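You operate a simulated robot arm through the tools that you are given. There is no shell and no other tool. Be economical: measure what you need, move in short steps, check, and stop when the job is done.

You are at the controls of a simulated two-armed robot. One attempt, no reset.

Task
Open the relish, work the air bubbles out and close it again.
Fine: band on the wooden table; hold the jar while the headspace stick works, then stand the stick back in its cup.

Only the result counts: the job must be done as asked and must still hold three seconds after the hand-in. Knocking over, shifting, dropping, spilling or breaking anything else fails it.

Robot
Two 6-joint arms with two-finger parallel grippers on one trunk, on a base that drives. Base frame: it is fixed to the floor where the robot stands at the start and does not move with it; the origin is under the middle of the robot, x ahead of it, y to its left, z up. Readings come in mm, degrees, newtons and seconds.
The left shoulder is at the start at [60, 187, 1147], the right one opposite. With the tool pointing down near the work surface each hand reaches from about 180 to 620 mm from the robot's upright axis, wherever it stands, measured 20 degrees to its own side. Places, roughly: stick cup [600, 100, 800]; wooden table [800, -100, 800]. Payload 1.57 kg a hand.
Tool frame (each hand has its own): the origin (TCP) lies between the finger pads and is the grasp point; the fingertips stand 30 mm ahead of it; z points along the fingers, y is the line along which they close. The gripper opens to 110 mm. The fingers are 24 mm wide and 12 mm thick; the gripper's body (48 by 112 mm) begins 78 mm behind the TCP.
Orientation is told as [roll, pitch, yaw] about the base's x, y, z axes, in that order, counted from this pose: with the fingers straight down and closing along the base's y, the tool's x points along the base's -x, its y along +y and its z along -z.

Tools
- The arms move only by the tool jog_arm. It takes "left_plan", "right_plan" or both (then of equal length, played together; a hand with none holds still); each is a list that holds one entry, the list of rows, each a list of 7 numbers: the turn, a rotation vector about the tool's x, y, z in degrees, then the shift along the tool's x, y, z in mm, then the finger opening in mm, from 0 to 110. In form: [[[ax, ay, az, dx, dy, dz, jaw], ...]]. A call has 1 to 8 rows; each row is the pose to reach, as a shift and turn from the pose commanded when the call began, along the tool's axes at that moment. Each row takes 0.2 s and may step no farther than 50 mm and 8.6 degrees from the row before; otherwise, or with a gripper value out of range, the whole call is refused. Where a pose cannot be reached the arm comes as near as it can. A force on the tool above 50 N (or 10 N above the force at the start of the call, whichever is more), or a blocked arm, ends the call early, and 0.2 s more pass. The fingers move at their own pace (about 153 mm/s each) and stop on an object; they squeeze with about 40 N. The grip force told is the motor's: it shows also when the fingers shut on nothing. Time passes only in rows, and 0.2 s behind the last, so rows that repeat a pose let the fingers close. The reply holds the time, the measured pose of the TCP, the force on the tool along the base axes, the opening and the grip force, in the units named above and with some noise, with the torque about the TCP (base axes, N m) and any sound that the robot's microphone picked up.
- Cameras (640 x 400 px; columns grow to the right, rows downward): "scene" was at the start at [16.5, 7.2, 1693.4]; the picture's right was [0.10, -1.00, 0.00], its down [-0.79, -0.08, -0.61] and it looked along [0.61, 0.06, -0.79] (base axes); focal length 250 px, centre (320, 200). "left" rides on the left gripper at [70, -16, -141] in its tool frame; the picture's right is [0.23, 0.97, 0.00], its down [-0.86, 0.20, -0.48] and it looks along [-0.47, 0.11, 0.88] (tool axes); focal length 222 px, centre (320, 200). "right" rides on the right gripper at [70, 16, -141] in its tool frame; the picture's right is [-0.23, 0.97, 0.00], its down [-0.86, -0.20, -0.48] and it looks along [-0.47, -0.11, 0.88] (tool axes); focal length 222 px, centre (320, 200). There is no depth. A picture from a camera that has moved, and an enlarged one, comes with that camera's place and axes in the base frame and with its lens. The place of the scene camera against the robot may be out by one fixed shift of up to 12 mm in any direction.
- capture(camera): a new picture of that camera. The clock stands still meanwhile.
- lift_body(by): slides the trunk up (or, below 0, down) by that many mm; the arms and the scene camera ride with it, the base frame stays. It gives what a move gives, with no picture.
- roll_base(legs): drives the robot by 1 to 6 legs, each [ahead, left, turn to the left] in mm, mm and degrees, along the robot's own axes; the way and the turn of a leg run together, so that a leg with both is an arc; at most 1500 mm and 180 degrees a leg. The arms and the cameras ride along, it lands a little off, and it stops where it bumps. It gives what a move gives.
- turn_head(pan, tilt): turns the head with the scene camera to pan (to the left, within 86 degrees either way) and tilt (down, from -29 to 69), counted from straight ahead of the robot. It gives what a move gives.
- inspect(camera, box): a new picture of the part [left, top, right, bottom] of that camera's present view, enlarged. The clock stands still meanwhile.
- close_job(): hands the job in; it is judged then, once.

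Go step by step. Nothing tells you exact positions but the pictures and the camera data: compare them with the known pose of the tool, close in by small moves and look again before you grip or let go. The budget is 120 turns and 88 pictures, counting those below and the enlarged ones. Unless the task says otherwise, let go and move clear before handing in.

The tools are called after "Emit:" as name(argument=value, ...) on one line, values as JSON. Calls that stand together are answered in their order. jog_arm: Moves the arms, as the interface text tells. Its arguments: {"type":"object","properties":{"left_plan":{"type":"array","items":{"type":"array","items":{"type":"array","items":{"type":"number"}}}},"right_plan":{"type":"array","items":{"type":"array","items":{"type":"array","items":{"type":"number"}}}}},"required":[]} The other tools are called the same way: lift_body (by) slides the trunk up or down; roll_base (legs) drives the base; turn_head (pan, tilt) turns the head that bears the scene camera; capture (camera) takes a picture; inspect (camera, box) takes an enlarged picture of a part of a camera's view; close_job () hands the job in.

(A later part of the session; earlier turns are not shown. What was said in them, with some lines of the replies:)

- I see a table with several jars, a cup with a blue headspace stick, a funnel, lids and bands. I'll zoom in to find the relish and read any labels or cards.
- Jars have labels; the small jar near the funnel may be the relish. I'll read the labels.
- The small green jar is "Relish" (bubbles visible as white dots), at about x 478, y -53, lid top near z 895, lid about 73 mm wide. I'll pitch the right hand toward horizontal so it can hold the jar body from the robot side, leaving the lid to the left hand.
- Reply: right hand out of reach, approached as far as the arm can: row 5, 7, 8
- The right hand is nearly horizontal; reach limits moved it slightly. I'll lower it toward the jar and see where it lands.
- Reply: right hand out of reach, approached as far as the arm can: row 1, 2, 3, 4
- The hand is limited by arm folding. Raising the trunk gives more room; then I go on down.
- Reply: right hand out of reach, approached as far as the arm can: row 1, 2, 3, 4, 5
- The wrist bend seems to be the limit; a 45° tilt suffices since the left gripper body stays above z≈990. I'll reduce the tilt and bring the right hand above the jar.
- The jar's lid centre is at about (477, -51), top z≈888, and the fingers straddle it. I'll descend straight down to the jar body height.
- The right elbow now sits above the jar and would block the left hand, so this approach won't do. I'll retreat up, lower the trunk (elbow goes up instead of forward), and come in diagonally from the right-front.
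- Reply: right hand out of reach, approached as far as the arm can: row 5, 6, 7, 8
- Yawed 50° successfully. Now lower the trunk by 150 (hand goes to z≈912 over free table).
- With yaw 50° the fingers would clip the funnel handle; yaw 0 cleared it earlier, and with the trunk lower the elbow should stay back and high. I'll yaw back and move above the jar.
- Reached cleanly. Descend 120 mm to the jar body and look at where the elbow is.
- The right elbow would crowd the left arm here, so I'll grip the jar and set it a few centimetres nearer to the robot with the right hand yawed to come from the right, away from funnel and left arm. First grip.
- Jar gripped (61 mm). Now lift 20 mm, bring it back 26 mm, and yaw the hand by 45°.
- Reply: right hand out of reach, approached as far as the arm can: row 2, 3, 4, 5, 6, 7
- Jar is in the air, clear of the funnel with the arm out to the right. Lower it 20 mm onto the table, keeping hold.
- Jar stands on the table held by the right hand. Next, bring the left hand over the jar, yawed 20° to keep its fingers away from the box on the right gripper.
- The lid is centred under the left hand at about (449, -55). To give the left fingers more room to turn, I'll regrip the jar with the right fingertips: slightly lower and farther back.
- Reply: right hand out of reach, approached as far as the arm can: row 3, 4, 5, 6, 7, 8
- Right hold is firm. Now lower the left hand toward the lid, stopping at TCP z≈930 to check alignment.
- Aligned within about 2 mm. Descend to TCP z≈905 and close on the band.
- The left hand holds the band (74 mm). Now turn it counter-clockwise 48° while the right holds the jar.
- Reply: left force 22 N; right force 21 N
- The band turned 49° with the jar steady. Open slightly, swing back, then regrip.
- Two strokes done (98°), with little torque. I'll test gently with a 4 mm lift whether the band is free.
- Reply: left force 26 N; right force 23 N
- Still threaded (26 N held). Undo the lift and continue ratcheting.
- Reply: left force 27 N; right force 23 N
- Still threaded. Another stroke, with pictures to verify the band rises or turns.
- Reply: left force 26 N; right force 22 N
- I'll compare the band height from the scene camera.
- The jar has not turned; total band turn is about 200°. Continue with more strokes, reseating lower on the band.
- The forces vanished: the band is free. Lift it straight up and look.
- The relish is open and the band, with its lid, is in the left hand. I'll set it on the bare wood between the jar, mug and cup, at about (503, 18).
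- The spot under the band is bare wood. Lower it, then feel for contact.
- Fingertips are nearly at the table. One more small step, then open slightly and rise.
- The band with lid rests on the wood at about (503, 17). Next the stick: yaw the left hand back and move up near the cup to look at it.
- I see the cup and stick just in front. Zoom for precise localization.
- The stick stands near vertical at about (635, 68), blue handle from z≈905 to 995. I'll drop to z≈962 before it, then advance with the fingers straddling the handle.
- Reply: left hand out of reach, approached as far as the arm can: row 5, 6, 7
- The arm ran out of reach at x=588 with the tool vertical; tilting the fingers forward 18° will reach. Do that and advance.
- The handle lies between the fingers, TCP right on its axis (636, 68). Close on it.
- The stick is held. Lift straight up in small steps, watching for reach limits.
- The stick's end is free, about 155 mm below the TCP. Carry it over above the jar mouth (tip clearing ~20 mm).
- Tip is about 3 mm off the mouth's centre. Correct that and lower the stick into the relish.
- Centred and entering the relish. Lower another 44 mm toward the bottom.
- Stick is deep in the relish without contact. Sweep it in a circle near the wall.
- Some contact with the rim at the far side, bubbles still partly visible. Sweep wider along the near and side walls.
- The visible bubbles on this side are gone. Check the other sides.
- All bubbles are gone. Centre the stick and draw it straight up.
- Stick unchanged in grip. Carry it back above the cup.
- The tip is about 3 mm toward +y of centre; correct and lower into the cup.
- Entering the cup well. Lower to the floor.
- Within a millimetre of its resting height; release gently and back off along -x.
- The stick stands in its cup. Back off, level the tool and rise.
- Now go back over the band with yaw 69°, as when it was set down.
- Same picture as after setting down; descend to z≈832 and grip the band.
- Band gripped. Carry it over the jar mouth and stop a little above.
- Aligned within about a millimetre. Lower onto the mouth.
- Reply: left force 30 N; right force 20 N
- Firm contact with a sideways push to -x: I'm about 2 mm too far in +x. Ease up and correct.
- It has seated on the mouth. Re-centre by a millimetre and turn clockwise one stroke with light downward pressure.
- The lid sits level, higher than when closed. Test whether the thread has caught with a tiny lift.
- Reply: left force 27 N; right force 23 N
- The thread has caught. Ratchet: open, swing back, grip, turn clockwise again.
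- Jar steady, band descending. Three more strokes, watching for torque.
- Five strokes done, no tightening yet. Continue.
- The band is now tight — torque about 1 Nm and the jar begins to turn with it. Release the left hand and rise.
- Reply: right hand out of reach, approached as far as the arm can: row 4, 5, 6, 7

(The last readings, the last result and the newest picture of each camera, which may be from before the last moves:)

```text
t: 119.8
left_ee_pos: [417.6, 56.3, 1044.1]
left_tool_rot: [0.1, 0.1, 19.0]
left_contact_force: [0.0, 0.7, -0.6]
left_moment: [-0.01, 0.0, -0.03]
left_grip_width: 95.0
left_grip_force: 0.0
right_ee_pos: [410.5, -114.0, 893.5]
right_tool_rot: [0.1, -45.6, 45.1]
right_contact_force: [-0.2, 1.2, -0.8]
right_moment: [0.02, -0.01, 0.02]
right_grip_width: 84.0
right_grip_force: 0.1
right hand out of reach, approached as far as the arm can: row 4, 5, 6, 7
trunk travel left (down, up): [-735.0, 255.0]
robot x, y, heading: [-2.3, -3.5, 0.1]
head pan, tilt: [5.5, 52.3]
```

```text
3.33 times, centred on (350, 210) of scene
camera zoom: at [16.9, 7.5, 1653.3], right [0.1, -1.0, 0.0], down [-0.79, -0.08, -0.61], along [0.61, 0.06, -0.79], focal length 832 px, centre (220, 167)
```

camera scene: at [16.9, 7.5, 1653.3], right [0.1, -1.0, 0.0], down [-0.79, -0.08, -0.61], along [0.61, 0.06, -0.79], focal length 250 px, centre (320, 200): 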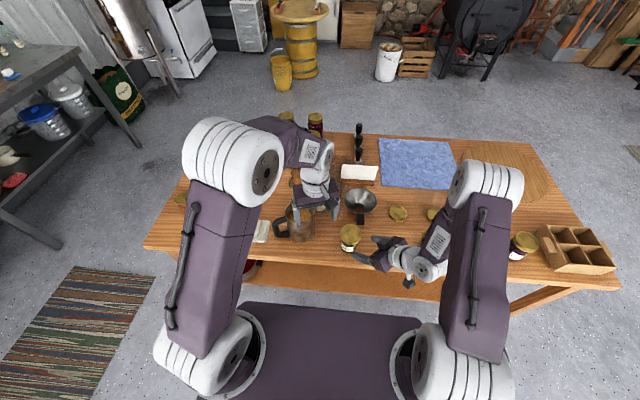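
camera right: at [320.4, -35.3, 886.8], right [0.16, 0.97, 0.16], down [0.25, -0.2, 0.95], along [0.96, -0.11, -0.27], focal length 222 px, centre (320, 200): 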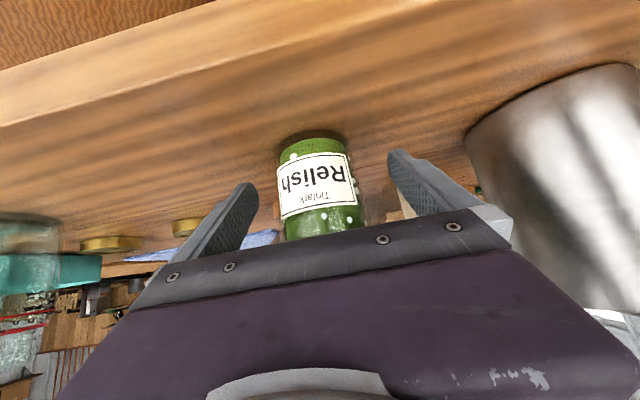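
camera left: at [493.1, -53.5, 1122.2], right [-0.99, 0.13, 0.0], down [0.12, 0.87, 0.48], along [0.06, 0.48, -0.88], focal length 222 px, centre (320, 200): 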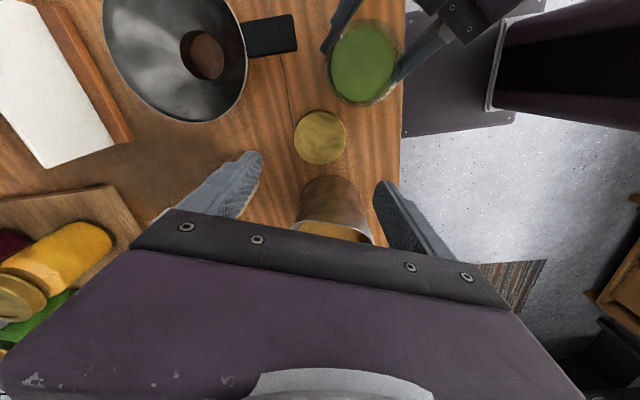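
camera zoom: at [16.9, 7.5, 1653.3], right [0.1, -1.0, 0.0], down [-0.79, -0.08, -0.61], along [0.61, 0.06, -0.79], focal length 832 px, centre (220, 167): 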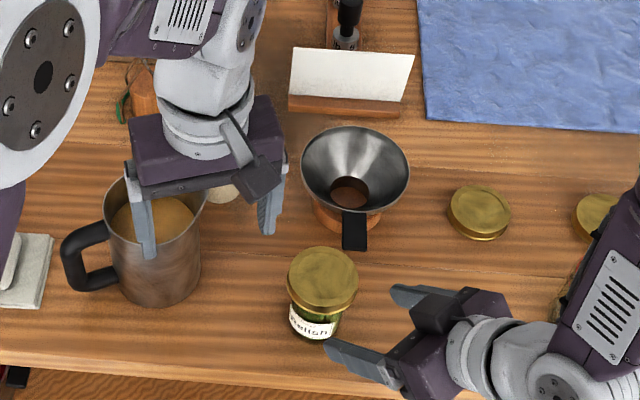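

The jar stands closed and both hands are off it. Lift the left hand a bit more, pull the right back, and check stick and cup.

Emit:
jog_arm(left_plan=[[[0, 0, 0, 0, 15, -20, 95], [0, 0, 0, 0, 30, -40, 95], [0, 0, 0, 0, 45, -60, 95], [0, 0, 0, 0, 60, -80, 95]]], right_plan=[[[0, 0, 0, -10, -15, 0, 84], [0, 0, 0, -20, -30, 0, 84], [0, 0, 0, -30, -45, 0, 84], [0, 0, 0, -40, -60, 0, 84]]])

Emit:
capture(camera="scene")

Emit:
inspect(camera="scene", box=[270, 150, 430, 270])

Emit:
capture(camera="left")

```text
t: 120.8
left_ee_pos: [396.2, 114.0, 1123.9]
left_tool_rot: [0.1, 0.0, 19.0]
left_contact_force: [-0.5, 0.9, -0.5]
left_moment: [0.03, 0.0, 0.02]
left_grip_width: 94.9
left_grip_force: 0.0
right_ee_pos: [470.3, -138.2, 922.7]
right_tool_rot: [-0.2, -46.1, 45.2]
right_contact_force: [-0.5, -0.6, 0.6]
right_moment: [0.0, 0.03, 0.06]
right_grip_width: 84.3
right_grip_force: 0.4
trunk travel left (down, up): [-735.0, 255.0]
robot x, y, heading: [1.1, 0.1, 0.2]
head pan, tilt: [5.5, 52.3]
```

```text
10 pictures are left
camera scene: at [15.4, 7.7, 1653.3], right [0.1, -1.0, 0.0], down [-0.79, -0.08, -0.61], along [0.61, 0.06, -0.79], focal length 250 px, centre (320, 200)
```

scene: 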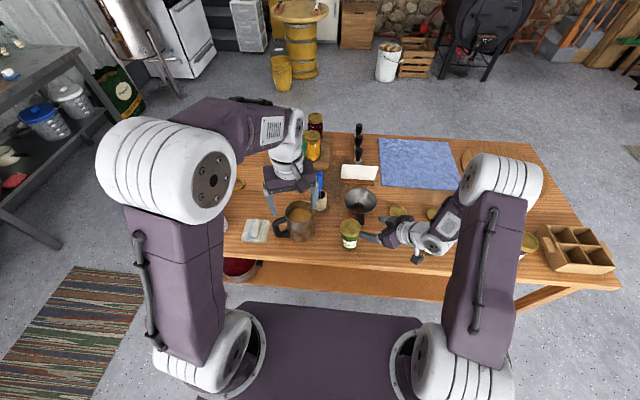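

```text
3.33 times, centred on (350, 210) of scene
camera zoom: at [15.4, 7.7, 1653.3], right [0.1, -1.0, 0.0], down [-0.79, -0.08, -0.61], along [0.61, 0.06, -0.79], focal length 832 px, centre (220, 167)
```

zoom: 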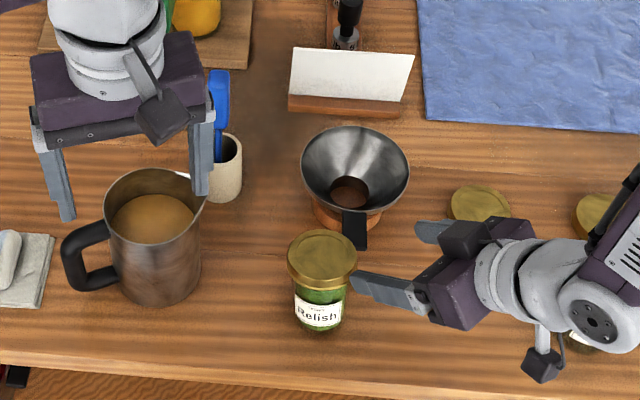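

```text
8 pictures are left
camera left: at [334.3, 74.8, 1266.9], right [-0.53, 0.85, 0.0], down [0.74, 0.47, 0.48], along [0.41, 0.26, -0.88], focal length 222 px, centre (320, 200)
```

left: 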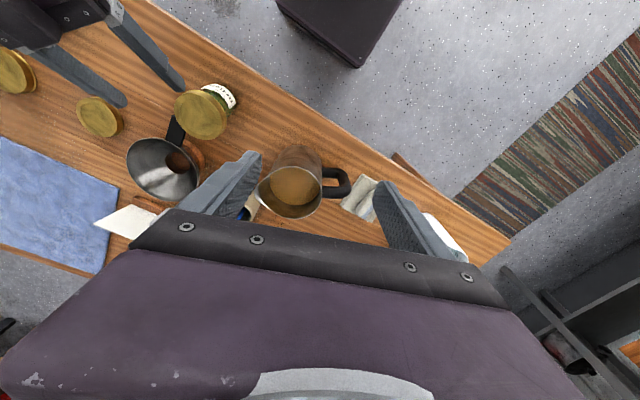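

The right hand's clipped motion appears to have brushed the jar. Zoom in to see whether it is upright and free.

Emit:
inspect(camera="scene", box=[325, 200, 395, 255])

Emit:
inspect(camera="left", box=[100, 40, 260, 210])

```text
7.27 times, centred on (360, 228) of scene
camera zoom: at [15.4, 7.7, 1653.3], right [0.1, -1.0, 0.0], down [-0.79, -0.08, -0.61], along [0.61, 0.06, -0.79], focal length 1815 px, centre (29, 0)
```

zoom: 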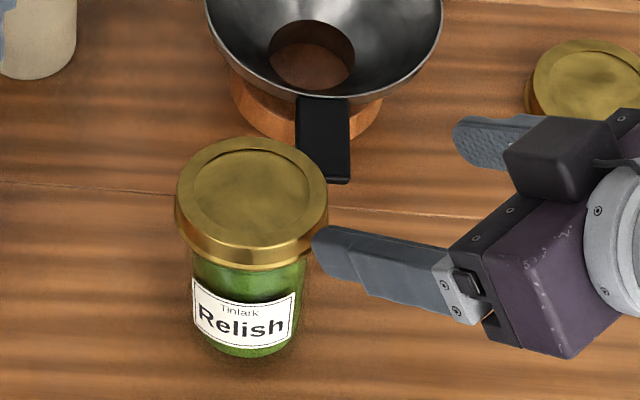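

```text
2.35 times, centred on (180, 125) of left
camera zoom: at [334.3, 74.8, 1266.9], right [-0.53, 0.85, 0.0], down [0.74, 0.47, 0.48], along [0.41, 0.26, -0.88], focal length 523 px, centre (649, 376)
```

zoom: 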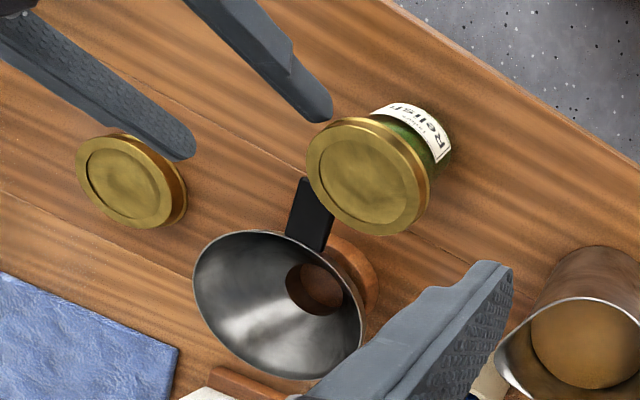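

The jar is upright, nudged next to its original place, and nothing else moved. Withdraw the right hand straight away to the right and up.

Emit:
jog_arm(right_plan=[[[0, 0, 0, 8, -14, -12, 84], [0, 0, 0, 16, -28, -24, 84], [0, 0, 0, 24, -42.5, -36, 84], [0, 0, 0, 32, -56.6, -47.7, 84], [0, 0, 0, 32, -56.6, -47.7, 84]]])

Emit:
inspect(camera="scene", box=[290, 160, 450, 280])

```text
t: 122.0
left_ee_pos: [397.0, 112.6, 1123.9]
left_tool_rot: [0.1, -0.1, 19.0]
left_contact_force: [-0.2, 0.0, -1.1]
left_moment: [0.01, 0.0, 0.02]
left_grip_width: 95.0
left_grip_force: 0.1
right_ee_pos: [472.9, -216.8, 932.8]
right_tool_rot: [-0.3, -46.1, 45.2]
right_contact_force: [-0.4, -0.1, 0.2]
right_moment: [-0.01, 0.0, 0.0]
right_grip_width: 84.0
right_grip_force: 0.1
trunk travel left (down, up): [-735.0, 255.0]
robot x, y, heading: [2.1, 1.6, -0.1]
head pan, tilt: [5.5, 52.3]
```

```text
3.33 times, centred on (370, 220) of scene
camera zoom: at [16.5, 7.7, 1653.4], right [0.1, -1.0, 0.0], down [-0.79, -0.08, -0.61], along [0.61, 0.06, -0.79], focal length 832 px, centre (153, 133)
```

zoom: 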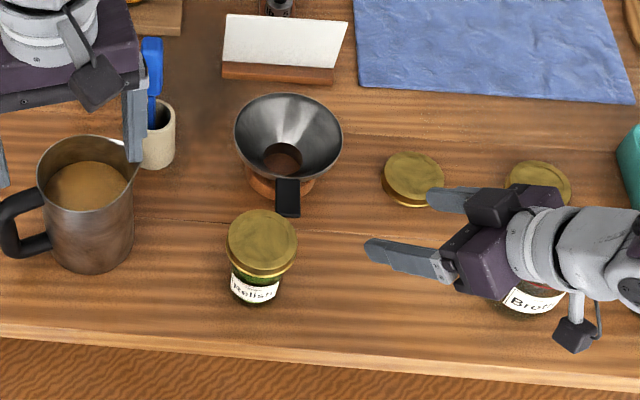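

The jar has settled back at about (459, -64). Confirm it is upright and closed.

Emit:
inspect(camera="scene", box=[325, 205, 395, 260])

Emit:
inspect(camera="left", box=[100, 40, 260, 210])

```text
7.27 times, centred on (360, 232) of scene
camera zoom: at [16.5, 7.7, 1653.4], right [0.1, -1.0, 0.0], down [-0.79, -0.08, -0.61], along [0.61, 0.06, -0.79], focal length 1815 px, centre (29, -36)
```

zoom: 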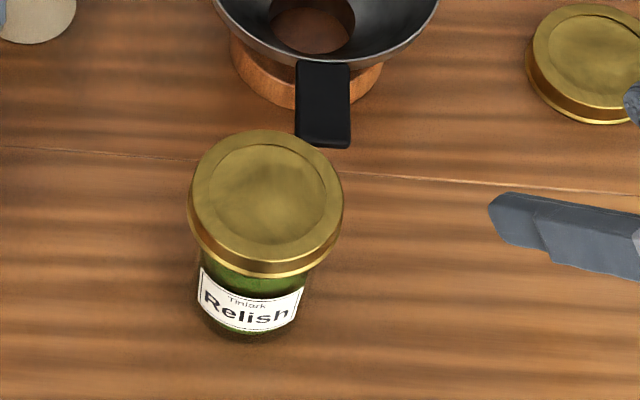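

```text
2.35 times, centred on (180, 125) of left
camera zoom: at [335.2, 74.6, 1266.5], right [-0.53, 0.85, 0.0], down [0.74, 0.47, 0.48], along [0.41, 0.26, -0.88], focal length 523 px, centre (649, 376)
```

zoom: 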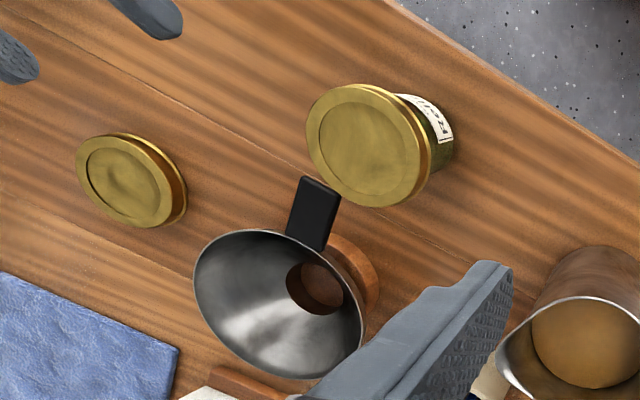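

It looks upright and closed. I'll wait a moment and compare once more to make sure nothing is moving.

Emit:
jog_arm(right_plan=[[[0, 0, 0, 0, 0, -5, 84], [0, 0, 0, 0, 0, -5, 84], [0, 0, 0, 0, 0, -5, 84], [0, 0, 0, 0, 0, -5, 84]]])

Emit:
inspect(camera="scene", box=[325, 205, 395, 260])

Emit:
inspect(camera="scene", box=[270, 150, 400, 260])

```text
t: 123.0
left_ee_pos: [395.8, 112.3, 1124.7]
left_tool_rot: [0.1, 0.0, 19.0]
left_contact_force: [-0.7, 0.3, 0.0]
left_moment: [0.0, 0.02, -0.01]
left_grip_width: 95.0
left_grip_force: 0.1
right_ee_pos: [469.6, -221.1, 936.4]
right_tool_rot: [-0.2, -46.2, 45.1]
right_contact_force: [-0.6, -0.6, -0.3]
right_moment: [-0.03, 0.0, -0.01]
right_grip_width: 83.9
right_grip_force: 0.0
trunk travel left (down, up): [-735.0, 255.0]
robot x, y, heading: [1.7, -0.6, 0.3]
head pan, tilt: [5.5, 52.3]
```

```text
7.27 times, centred on (360, 232) of scene
camera zoom: at [16.3, 7.0, 1653.4], right [0.1, -1.0, 0.0], down [-0.79, -0.08, -0.61], along [0.61, 0.06, -0.79], focal length 1815 px, centre (29, -36)
```

zoom: 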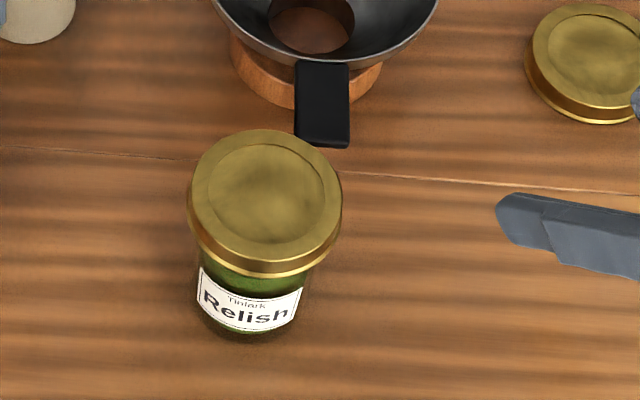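

```text
3.64 times, centred on (335, 205) of scene
camera zoom: at [16.3, 7.0, 1653.4], right [0.1, -1.0, 0.0], down [-0.79, -0.08, -0.61], along [0.61, 0.06, -0.79], focal length 908 px, centre (266, 182)
```

zoom: 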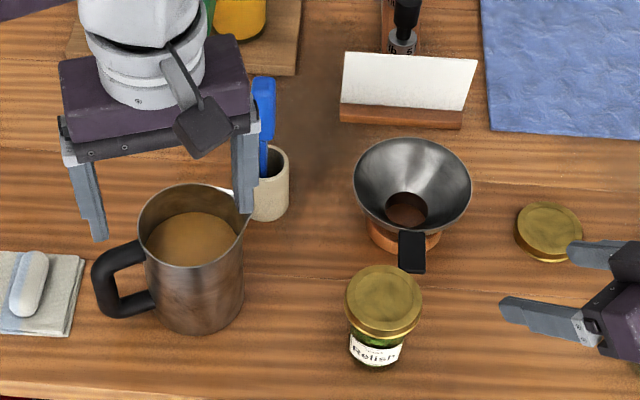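

Nothing is moving: the relish stands upright with its band tightened and no bubbles in sight, the stick is in its cup, and both hands are clear, so I'm handing in.

Emit:
close_job()

```text
The job is handed in.
```

I opened the relish, worked the air bubbles out with the headspace stick while the right hand held the jar, and closed it again. I handed the job in; no verdict came back.

- **Bubbles:** none were left in view after the second sweep of the stick.
- **Band:** it rested on the bare wood while the jar was open. On closing I turned it until the jar itself began to turn with it, at about 1 Nm.
- **Stick:** it is standing back in its cup.
- **Jar position:** I set the jar about 26 mm nearer the robot so both arms could work on it. While backing off, the right hand nudged it. It now stands upright at about (459, -64), roughly 20 mm from where it started.
- **Everything else:** I saw nothing else on the table shifted, spilled or knocked over.
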